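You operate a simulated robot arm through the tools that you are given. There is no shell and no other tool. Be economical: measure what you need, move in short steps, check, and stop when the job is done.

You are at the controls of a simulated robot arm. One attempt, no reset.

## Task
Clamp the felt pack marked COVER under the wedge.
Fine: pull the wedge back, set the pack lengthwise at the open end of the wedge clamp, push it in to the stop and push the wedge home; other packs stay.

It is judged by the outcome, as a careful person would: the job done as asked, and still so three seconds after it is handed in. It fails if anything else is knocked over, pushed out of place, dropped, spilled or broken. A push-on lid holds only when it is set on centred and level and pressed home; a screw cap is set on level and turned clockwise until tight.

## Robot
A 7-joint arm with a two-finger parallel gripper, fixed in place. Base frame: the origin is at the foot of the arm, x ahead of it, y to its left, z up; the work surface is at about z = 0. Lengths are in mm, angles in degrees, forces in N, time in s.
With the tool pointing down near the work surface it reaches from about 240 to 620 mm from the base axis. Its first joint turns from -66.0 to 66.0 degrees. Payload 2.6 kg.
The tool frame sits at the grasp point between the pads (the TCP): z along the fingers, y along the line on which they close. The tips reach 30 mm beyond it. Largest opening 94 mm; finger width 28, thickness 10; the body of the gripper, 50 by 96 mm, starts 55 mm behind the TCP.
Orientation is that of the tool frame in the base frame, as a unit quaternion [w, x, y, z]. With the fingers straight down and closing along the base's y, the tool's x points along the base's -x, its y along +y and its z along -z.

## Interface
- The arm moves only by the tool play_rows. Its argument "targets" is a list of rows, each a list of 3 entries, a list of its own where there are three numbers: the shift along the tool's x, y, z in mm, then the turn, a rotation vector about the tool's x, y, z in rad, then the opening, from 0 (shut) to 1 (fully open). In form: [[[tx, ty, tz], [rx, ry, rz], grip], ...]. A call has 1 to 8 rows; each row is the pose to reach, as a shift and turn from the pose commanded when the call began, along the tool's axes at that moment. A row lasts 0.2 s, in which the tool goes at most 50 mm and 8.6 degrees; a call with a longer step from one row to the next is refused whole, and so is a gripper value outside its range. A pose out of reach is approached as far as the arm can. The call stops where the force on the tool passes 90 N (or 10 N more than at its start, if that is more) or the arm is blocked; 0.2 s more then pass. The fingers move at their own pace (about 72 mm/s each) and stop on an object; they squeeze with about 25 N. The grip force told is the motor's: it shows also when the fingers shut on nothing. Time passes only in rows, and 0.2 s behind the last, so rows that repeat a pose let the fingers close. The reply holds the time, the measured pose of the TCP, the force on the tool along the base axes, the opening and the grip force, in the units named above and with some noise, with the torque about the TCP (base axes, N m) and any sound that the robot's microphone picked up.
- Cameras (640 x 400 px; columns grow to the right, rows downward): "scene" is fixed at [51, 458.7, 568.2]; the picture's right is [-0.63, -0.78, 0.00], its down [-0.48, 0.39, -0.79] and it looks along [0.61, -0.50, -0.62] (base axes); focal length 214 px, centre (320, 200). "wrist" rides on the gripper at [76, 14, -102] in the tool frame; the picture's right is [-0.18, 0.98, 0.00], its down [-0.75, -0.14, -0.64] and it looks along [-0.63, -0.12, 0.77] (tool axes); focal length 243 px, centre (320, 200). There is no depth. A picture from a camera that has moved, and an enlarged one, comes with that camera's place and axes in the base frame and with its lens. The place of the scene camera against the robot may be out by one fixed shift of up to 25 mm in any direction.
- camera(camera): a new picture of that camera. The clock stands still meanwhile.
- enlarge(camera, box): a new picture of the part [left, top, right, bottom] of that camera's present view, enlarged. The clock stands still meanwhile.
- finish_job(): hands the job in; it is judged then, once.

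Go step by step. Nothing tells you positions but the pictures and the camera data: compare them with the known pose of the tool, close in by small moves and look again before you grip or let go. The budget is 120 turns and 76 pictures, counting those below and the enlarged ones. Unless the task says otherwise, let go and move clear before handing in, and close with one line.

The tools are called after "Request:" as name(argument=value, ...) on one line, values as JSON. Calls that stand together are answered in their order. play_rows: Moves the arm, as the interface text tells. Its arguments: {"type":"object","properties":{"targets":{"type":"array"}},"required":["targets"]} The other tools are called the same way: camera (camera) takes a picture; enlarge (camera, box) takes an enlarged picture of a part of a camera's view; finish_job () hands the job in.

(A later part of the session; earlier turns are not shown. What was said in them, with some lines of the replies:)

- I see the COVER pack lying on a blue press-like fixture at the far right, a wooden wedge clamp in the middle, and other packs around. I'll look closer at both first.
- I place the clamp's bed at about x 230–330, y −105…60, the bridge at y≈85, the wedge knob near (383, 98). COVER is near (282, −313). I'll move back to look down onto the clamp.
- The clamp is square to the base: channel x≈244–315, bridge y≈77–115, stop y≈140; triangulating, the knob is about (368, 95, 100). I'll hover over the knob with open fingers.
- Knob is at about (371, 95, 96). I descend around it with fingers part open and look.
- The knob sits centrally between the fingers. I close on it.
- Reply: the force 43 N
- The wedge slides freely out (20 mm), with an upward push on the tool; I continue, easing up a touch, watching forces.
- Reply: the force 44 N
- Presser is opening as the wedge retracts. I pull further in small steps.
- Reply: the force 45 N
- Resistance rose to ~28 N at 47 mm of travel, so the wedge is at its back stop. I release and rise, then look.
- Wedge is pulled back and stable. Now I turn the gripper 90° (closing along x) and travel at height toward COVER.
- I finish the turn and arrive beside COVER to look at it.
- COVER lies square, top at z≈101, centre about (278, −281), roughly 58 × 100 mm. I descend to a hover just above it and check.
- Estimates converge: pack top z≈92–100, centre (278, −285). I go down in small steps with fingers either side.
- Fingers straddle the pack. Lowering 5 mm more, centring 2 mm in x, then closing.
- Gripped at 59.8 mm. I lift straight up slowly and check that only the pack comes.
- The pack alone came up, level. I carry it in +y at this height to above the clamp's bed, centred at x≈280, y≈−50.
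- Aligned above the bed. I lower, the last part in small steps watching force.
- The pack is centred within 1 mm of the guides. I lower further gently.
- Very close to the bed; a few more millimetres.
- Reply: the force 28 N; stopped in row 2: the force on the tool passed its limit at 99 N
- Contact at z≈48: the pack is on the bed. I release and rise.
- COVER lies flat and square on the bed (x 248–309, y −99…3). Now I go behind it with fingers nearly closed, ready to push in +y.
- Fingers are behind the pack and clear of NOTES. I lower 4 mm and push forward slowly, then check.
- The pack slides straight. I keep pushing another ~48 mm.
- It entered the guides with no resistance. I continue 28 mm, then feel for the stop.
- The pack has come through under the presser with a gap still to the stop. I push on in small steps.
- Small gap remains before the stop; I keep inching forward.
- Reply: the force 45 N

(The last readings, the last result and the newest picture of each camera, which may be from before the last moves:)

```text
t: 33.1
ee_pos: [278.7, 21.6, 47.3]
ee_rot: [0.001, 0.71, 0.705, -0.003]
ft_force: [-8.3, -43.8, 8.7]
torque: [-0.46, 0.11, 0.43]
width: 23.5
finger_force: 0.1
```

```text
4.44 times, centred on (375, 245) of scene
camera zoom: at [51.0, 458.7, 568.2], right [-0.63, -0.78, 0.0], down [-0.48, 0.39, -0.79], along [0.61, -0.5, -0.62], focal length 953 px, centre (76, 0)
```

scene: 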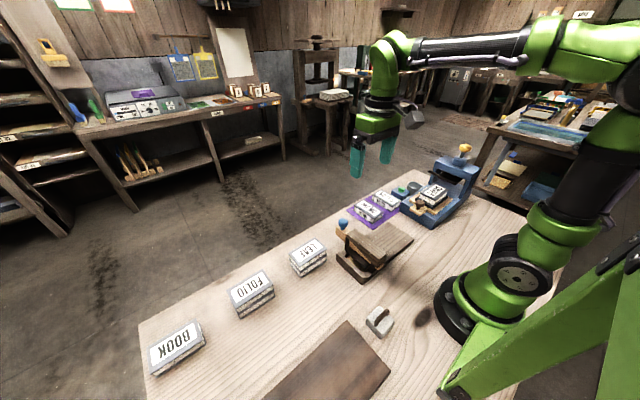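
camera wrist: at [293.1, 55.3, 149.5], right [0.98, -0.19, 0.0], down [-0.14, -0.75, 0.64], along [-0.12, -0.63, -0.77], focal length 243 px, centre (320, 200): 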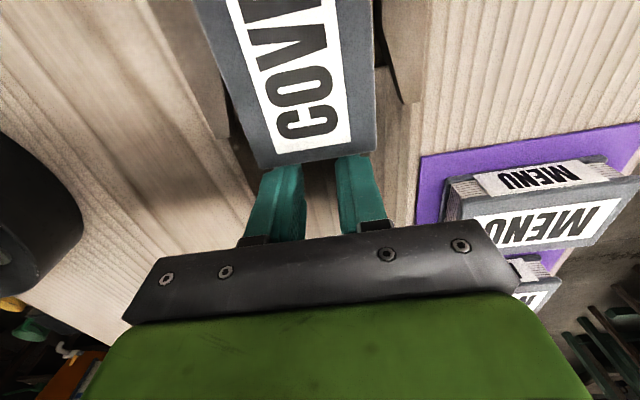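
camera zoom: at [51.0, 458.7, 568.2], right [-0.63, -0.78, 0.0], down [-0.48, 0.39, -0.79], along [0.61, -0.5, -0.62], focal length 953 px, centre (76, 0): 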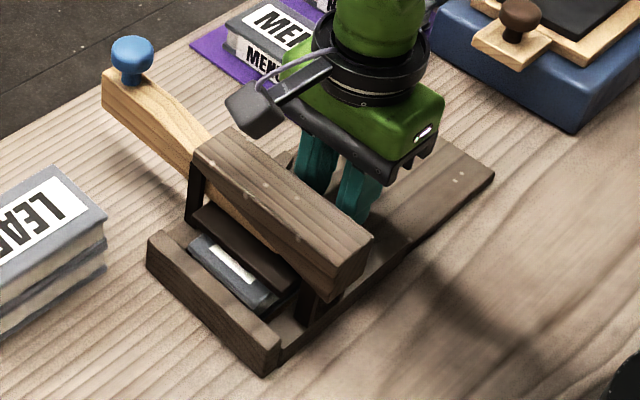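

The pack is firmly at the stop (44 N). I back off, rise and look from above.

Request:
play_rows(targets=[[[-4, 0, 0], [0, 0, 0], 0.25], [[-14, 0, 0], [0, 0, 0], 0.25], [[-24, 0, 0], [0, 0, 0], 0.25], [[-24, 0, -40], [0, 0, 0], 0.2], [[-24, 0, -80], [0, 0, 0], 0.1], [[-24, 0, -120], [0, 0, 0], 0.0], [[-24, 0, -160], [0, 0, 0], 0.0]])

Request:
enlarge(camera="scene", box=[330, 190, 430, 290])

```text
t: 34.7
ee_pos: [281.7, -2.9, 206.7]
ee_rot: [-0.001, 0.707, 0.707, 0.001]
ft_force: [0.1, -0.2, 0.4]
torque: [0.0, 0.0, 0.0]
width: 0.0
finger_force: 25.1
```

```text
4.00 times, centred on (380, 240) of scene
camera zoom: at [51.0, 458.7, 568.2], right [-0.63, -0.78, 0.0], down [-0.48, 0.39, -0.79], along [0.61, -0.5, -0.62], focal length 858 px, centre (80, 40)
```

zoom: 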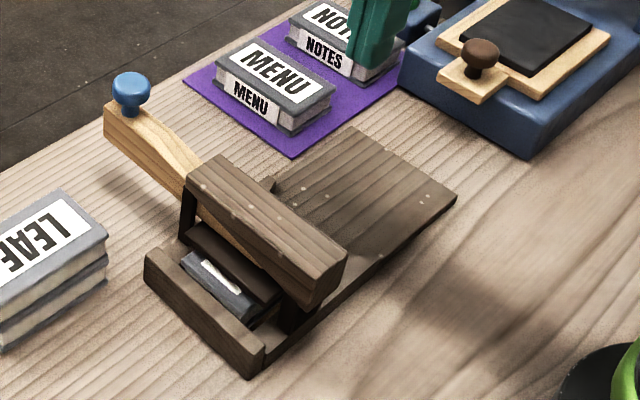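

I travel toward the wedge's outer end via a viewpoint over the clamp's stop.

Request:
play_rows(targets=[[[35, 5, -10], [0, 0, 0], 0], [[70, 10, -20], [0, 0, 0], 0], [[105, 15, -30], [0, 0, 0], 0], [[135, 20, -40], [0, 0, 0], 0], [[135, 20, -40], [0, 0, 0], 0]])

Request:
enlarge(camera="wrist", box=[180, 0, 480, 190])

```text
t: 35.9
ee_pos: [299.9, 136.7, 246.0]
ee_rot: [-0.001, 0.708, 0.707, 0.0]
ft_force: [-0.8, 0.3, 0.1]
torque: [-0.03, 0.0, 0.01]
width: 0.1
finger_force: 24.6
```

```text
2.11 times, centred on (330, 95) of wrist
camera zoom: at [314.5, 212.5, 349.5], right [0.98, -0.19, 0.0], down [-0.14, -0.75, 0.64], along [-0.12, -0.63, -0.77], focal length 511 px, centre (299, 421)
```

zoom: 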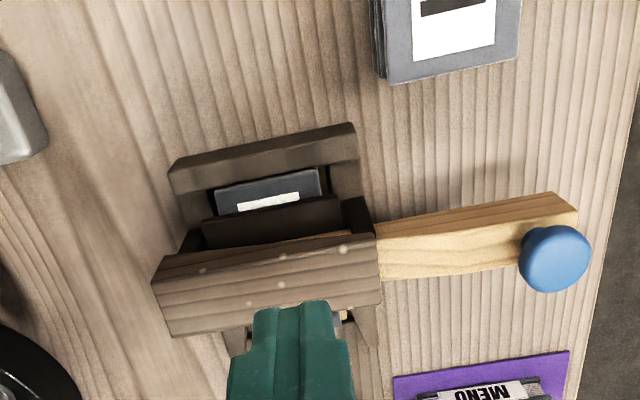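

The pack sits flush behind the stop under the presser. The wedge's outer end is at about x≈437, y≈95; I go outside it with closed fingers.

Request:
play_rows(targets=[[[-10, 42, 10], [0, 0, 0], 0], [[-20, 84, 20], [0, 0, 0], 0], [[-30, 126, 35], [0, 0, 0], 0], [[-42, 170, 46], [0, 0, 0], 0], [[-42, 170, 80], [0, 0, 0], 0], [[-42, 170, 110], [0, 0, 0], 0], [[-42, 170, 130], [0, 0, 0], 0], [[-42, 170, 130], [0, 0, 0], 0]])

Request:
enlarge(camera="wrist", box=[150, 0, 450, 200])

Request:
enlarge(camera="scene", box=[310, 160, 420, 270])

```text
t: 37.7
ee_pos: [469.9, 93.3, 115.8]
ee_rot: [0.0, 0.707, 0.707, 0.0]
ft_force: [-0.2, -0.1, -0.5]
torque: [-0.05, 0.0, -0.02]
width: 0.0
finger_force: 25.1
```

```text
2.00 times, centred on (300, 100) of wrist
camera zoom: at [483.4, 169.8, 219.6], right [0.98, -0.19, 0.0], down [-0.14, -0.75, 0.64], along [-0.12, -0.63, -0.77], focal length 485 px, centre (360, 400)
```

zoom: 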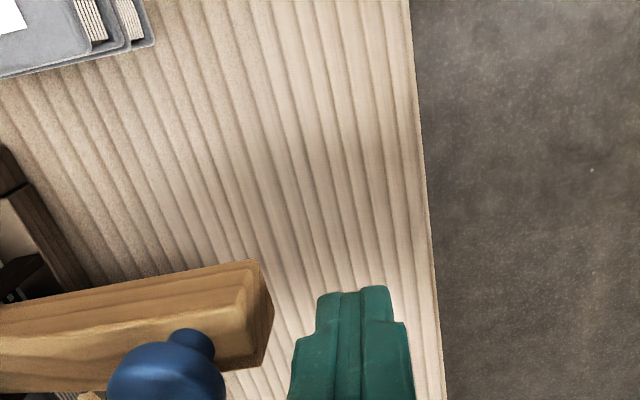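

```text
3.64 times, centred on (365, 215) of scene
camera zoom: at [51.0, 458.7, 568.2], right [-0.63, -0.78, 0.0], down [-0.48, 0.39, -0.79], along [0.61, -0.5, -0.62], focal length 780 px, centre (156, 146)
```

zoom: 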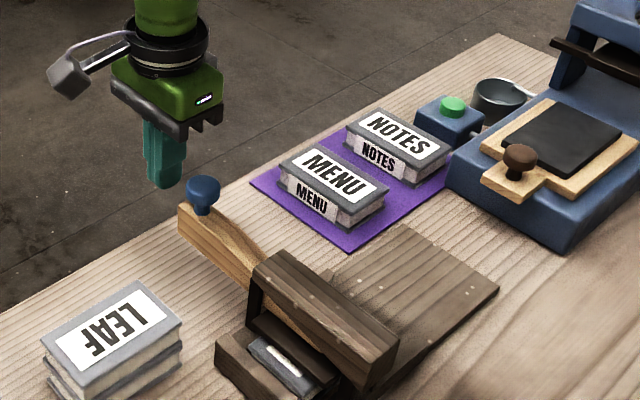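

Closed fingers are outside the beam end, in line with it. I lower 22 mm and begin pushing in −x slowly.

Request:
play_rows(targets=[[[2, 0, 10], [0, 0, 0], 0], [[2, 0, 22], [0, 0, 0], 0], [[2, 0, 22], [0, 0, 0], 0], [[2, -8, 22], [0, 0, 0], 0], [[2, -16, 22], [0, 0, 0], 0], [[2, -22, 22], [0, 0, 0], 0], [[2, -27, 22], [0, 0, 0], 0], [[2, -32, 22], [0, 0, 0], 0]])

Request:
enlarge(camera="wrist", box=[150, 0, 450, 200])

Request:
enlarge(camera="scene", box=[310, 160, 420, 270])

```text
t: 39.5
ee_pos: [436.0, 94.0, 93.6]
ee_rot: [0.0, 0.707, 0.707, 0.0]
ft_force: [0.4, -0.4, 0.5]
torque: [-0.01, -0.01, 0.03]
width: 0.4
finger_force: 25.2
```

```text
2.00 times, centred on (300, 100) of wrist
camera zoom: at [450.5, 171.1, 198.4], right [0.98, -0.19, 0.0], down [-0.14, -0.75, 0.64], along [-0.12, -0.63, -0.77], focal length 485 px, centre (360, 400)
```

zoom: 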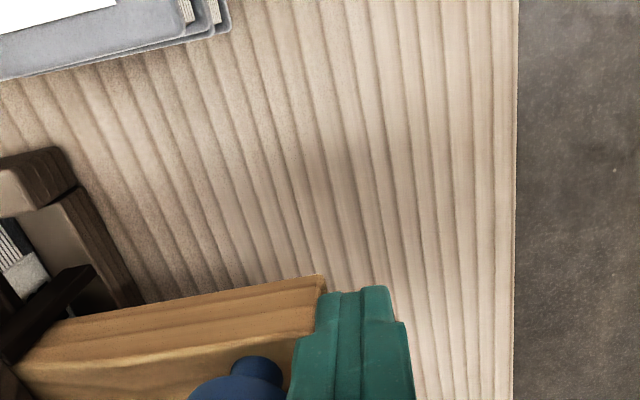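

```text
3.64 times, centred on (365, 215) of scene
camera zoom: at [51.0, 458.7, 568.2], right [-0.63, -0.78, 0.0], down [-0.48, 0.39, -0.79], along [0.61, -0.5, -0.62], focal length 780 px, centre (156, 146)
```

zoom: 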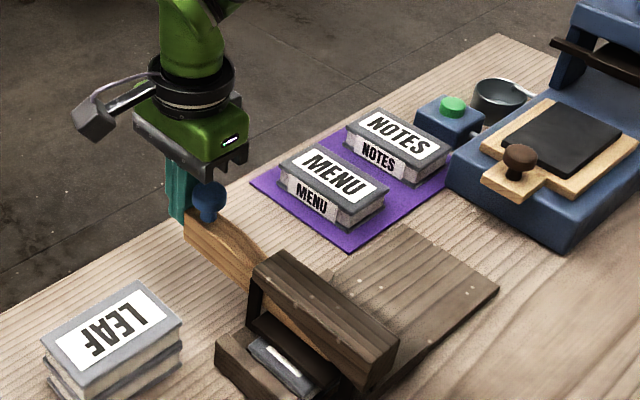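

Contact made, the wedge is starting to move in. I continue pushing with small steps, watching force.

Request:
play_rows(targets=[[[0, -4, 0], [0, 0, 0], 0], [[0, -8, 0], [0, 0, 0], 0], [[0, -12, 0], [0, 0, 0], 0], [[0, -16, 0], [0, 0, 0], 0]])

Request:
play_rows(targets=[[[0, -3, 0], [0, 0, 0], 0], [[0, -6, 0], [0, 0, 0], 0], [[0, -9, 0], [0, 0, 0], 0]])

Request:
enlarge(camera="scene", box=[310, 160, 420, 270])

```text
t: 40.5
ee_pos: [420.4, 95.5, 95.0]
ee_rot: [-0.001, 0.707, 0.707, 0.001]
ft_force: [0.6, 0.5, -0.2]
torque: [0.02, -0.01, 0.03]
width: 0.1
finger_force: 25.3
```

```text
t: 41.3
ee_pos: [411.1, 94.9, 94.6]
ee_rot: [0.001, 0.708, 0.706, 0.001]
ft_force: [2.8, -1.0, -1.9]
torque: [0.0, -0.05, 0.02]
width: 0.2
finger_force: 25.5
```

```text
3.64 times, centred on (365, 215) of scene
camera zoom: at [51.0, 458.7, 568.2], right [-0.63, -0.78, 0.0], down [-0.48, 0.39, -0.79], along [0.61, -0.5, -0.62], focal length 780 px, centre (156, 146)
```

zoom: 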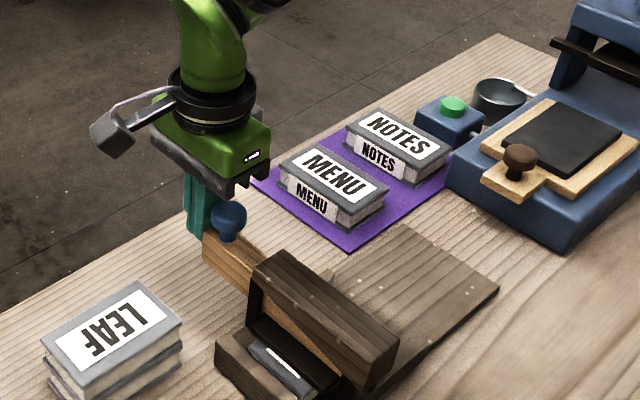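

The wedge goes in and the presser is descending. I push on in finer steps.

Request:
play_rows(targets=[[[0, -2, 0], [0, 0, 0], 0], [[0, -4, 0], [0, 0, 0], 0], [[0, -6, 0], [0, 0, 0], 0]])

Request:
play_rows(targets=[[[0, -2, 0], [0, 0, 0], 0], [[0, -4, 0], [0, 0, 0], 0], [[0, -5, 0], [0, 0, 0], 0]])

Request:
play_rows(targets=[[[0, -1.5, 0], [0, 0, 0], 0], [[0, -3, 0], [0, 0, 0], 0], [[0, -4, 0], [0, 0, 0], 0]])

Request:
enlarge(camera="scene", box=[310, 160, 420, 270])

```text
t: 42.1
ee_pos: [405.7, 95.3, 94.6]
ee_rot: [0.0, 0.708, 0.707, 0.001]
ft_force: [4.0, -1.3, -2.6]
torque: [-0.01, -0.09, 0.07]
width: 0.0
finger_force: 25.4
```

```text
t: 42.9
ee_pos: [400.8, 96.2, 93.6]
ee_rot: [-0.001, 0.708, 0.707, 0.001]
ft_force: [4.6, -0.5, -3.8]
torque: [-0.02, -0.13, 0.03]
width: 0.0
finger_force: 24.9
```

```text
t: 43.7
ee_pos: [396.7, 94.3, 94.1]
ee_rot: [0.0, 0.708, 0.706, 0.001]
ft_force: [6.0, 1.2, -3.9]
torque: [0.09, -0.11, 0.02]
width: 0.1
finger_force: 25.2
```

```text
3.64 times, centred on (365, 215) of scene
camera zoom: at [51.0, 458.7, 568.2], right [-0.63, -0.78, 0.0], down [-0.48, 0.39, -0.79], along [0.61, -0.5, -0.62], focal length 780 px, centre (156, 146)
```

zoom: 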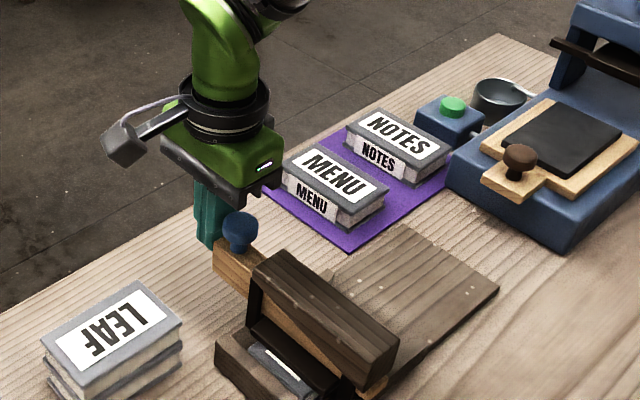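

The wedge is back around its starting depth, force only 6 N and rising. I keep pressing until it is firmly home.

Request:
play_rows(targets=[[[0, -1.5, 0], [0, 0, 0], 0], [[0, -3, 0], [0, 0, 0], 0], [[0, -4, 0], [0, 0, 0], 0]])

Request:
play_rows(targets=[[[0, -1.5, 0], [0, 0, 0], 0], [[0, -3, 0], [0, 0, 0], 0], [[0, -4, 0], [0, 0, 0], 0]])

Request:
play_rows(targets=[[[0, -1, 0], [0, 0, 0], 0], [[0, -2, 0], [0, 0, 0], 0], [[0, -3, 0], [0, 0, 0], 0]])

Request:
enlarge(camera="scene", box=[310, 160, 420, 270])

```text
t: 44.5
ee_pos: [393.8, 96.0, 94.3]
ee_rot: [0.001, 0.707, 0.707, 0.002]
ft_force: [17.2, 7.1, -13.2]
torque: [0.13, -0.5, -0.07]
width: 0.1
finger_force: 24.9
```

```text
t: 45.3
ee_pos: [392.4, 94.7, 95.2]
ee_rot: [0.005, 0.706, 0.708, 0.007]
ft_force: [42.8, 11.9, -26.5]
torque: [0.19, -0.86, -0.19]
width: 0.0
finger_force: 25.2
```

```text
t: 46.1
ee_pos: [392.3, 95.1, 97.2]
ee_rot: [0.009, 0.704, 0.71, 0.009]
ft_force: [52.0, 5.3, -23.5]
torque: [0.0, -0.81, -0.2]
width: 0.0
finger_force: 25.2
```

```text
3.64 times, centred on (365, 215) of scene
camera zoom: at [51.1, 458.7, 568.2], right [-0.63, -0.78, 0.0], down [-0.48, 0.39, -0.79], along [0.61, -0.5, -0.62], focal length 780 px, centre (156, 146)
```

zoom: 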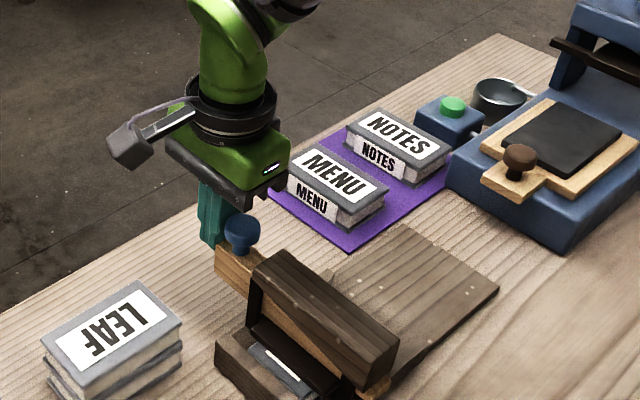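

The wedge stands firm at x≈392 under 52 N. One last slightly harder press to confirm it's home.

Request:
play_rows(targets=[[[0, -1, 1], [0, 0, 0], 0], [[0, -2, 2], [0, 0, 0], 0], [[0, -3, 2], [0, 0, 0], 0], [[0, -3, 2], [0, 0, 0], 0]])

Request:
enlarge(camera="wrist", box=[0, 0, 400, 220])

```text
t: 47.1
ee_pos: [392.4, 94.7, 97.0]
ee_rot: [0.013, 0.704, 0.71, 0.014]
ft_force: [64.0, -8.6, -10.4]
torque: [-0.11, -0.54, -0.08]
width: 0.0
finger_force: 25.2
```

```text
1.60 times, centred on (200, 110) of wrist
camera zoom: at [403.1, 171.5, 201.2], right [0.98, -0.18, 0.04], down [-0.16, -0.75, 0.64], along [-0.09, -0.63, -0.77], focal length 388 px, centre (512, 344)
```

zoom: 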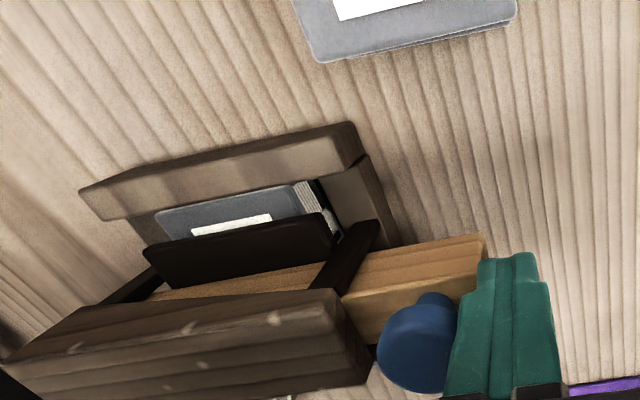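

Immovable at 64 N: the wedge is home. I ease off, retreat outward, rise and check.

Request:
play_rows(targets=[[[0, 6, 0], [0, 0, 0], 0], [[0, 20, 0], [0, 0, 0], 0], [[0, 40, 0], [0, 0, 0], 0], [[0, 40, -40], [0, 0, 0], 0], [[0, 40, -85], [0, 0, 0], 0], [[20, 10, -120], [0, 0, 0], 0], [[40, -30, -150], [0, 0, 0], 0], [[45, -70, -160], [0, 0, 0], 0]])

Request:
enlarge(camera="wrist", box=[150, 0, 500, 220])

Request:
camera(camera="scene")

Request:
enlarge(camera="scene", box=[320, 180, 430, 290])

```text
refused: row 6 steps farther than a row can; nothing moved
```

```text
1.82 times, centred on (325, 110) of wrist
camera zoom: at [403.1, 171.5, 201.2], right [0.98, -0.18, 0.04], down [-0.16, -0.75, 0.64], along [-0.09, -0.63, -0.77], focal length 441 px, centre (311, 364)
```

zoom: 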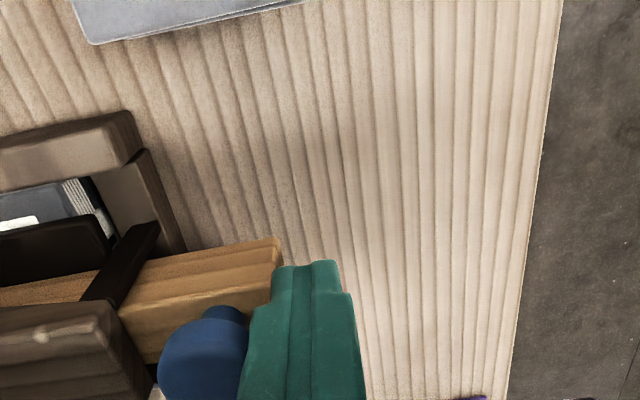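

```text
22 pictures are left
```

scene: 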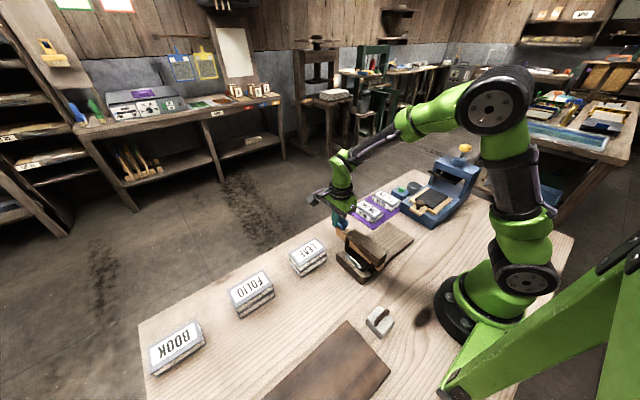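

```text
3.64 times, centred on (375, 235) of scene
camera zoom: at [51.1, 458.7, 568.2], right [-0.63, -0.78, 0.0], down [-0.48, 0.39, -0.79], along [0.61, -0.5, -0.62], focal length 780 px, centre (120, 73)
```

zoom: 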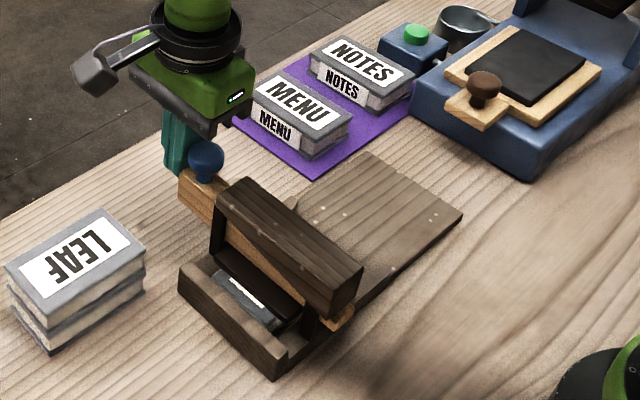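

One step was too long, so nothing moved. I retreat again with shorter steps.

Request:
play_rows(targets=[[[0, 6, 0], [0, 0, 0], 0], [[0, 20, 0], [0, 0, 0], 0], [[0, 35, 0], [0, 0, 0], 0], [[0, 35, -40], [0, 0, 0], 0], [[0, 35, -80], [0, 0, 0], 0], [[0, 25, -120], [0, 0, 0], 0], [[20, 0, -145], [0, 0, 0], 0], [[40, -35, -155], [0, 0, 0], 0]])

Request:
enlarge(camera="wrist", box=[100, 0, 450, 220])

Request:
enlarge(camera="scene", box=[320, 180, 430, 290])

```text
t: 48.9
ee_pos: [345.5, 134.7, 248.5]
ee_rot: [0.001, 0.708, 0.706, 0.001]
ft_force: [-0.2, -0.2, 0.3]
torque: [-0.02, 0.0, -0.03]
width: 0.0
finger_force: 25.6
```

```text
1.82 times, centred on (275, 110) of wrist
camera zoom: at [360.7, 211.1, 351.9], right [0.98, -0.19, 0.0], down [-0.14, -0.75, 0.64], along [-0.12, -0.63, -0.77], focal length 441 px, centre (402, 364)
```

zoom: 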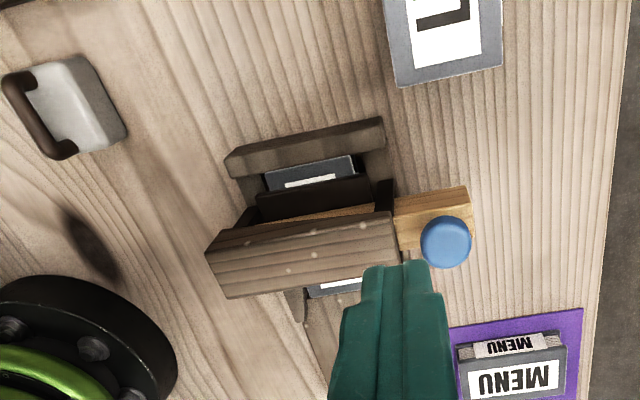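

```text
3.64 times, centred on (375, 235) of scene
camera zoom: at [51.0, 458.7, 568.2], right [-0.63, -0.78, 0.0], down [-0.48, 0.39, -0.79], along [0.61, -0.5, -0.62], focal length 780 px, centre (120, 73)
```

zoom: 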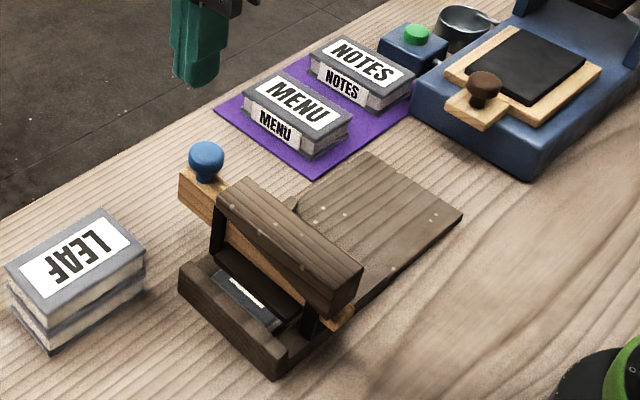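

COVER is at the stop under the presser, the wedge stayed home after I let go, and the other packs are where they were. The arm is clear, so I'm handing in.

Request:
finish_job()

```text
The job is handed in.
```

The COVER pack is clamped: it was pushed lengthwise to the stop, the wedge was pressed home (no movement at 64 N), and the other packs were not disturbed.
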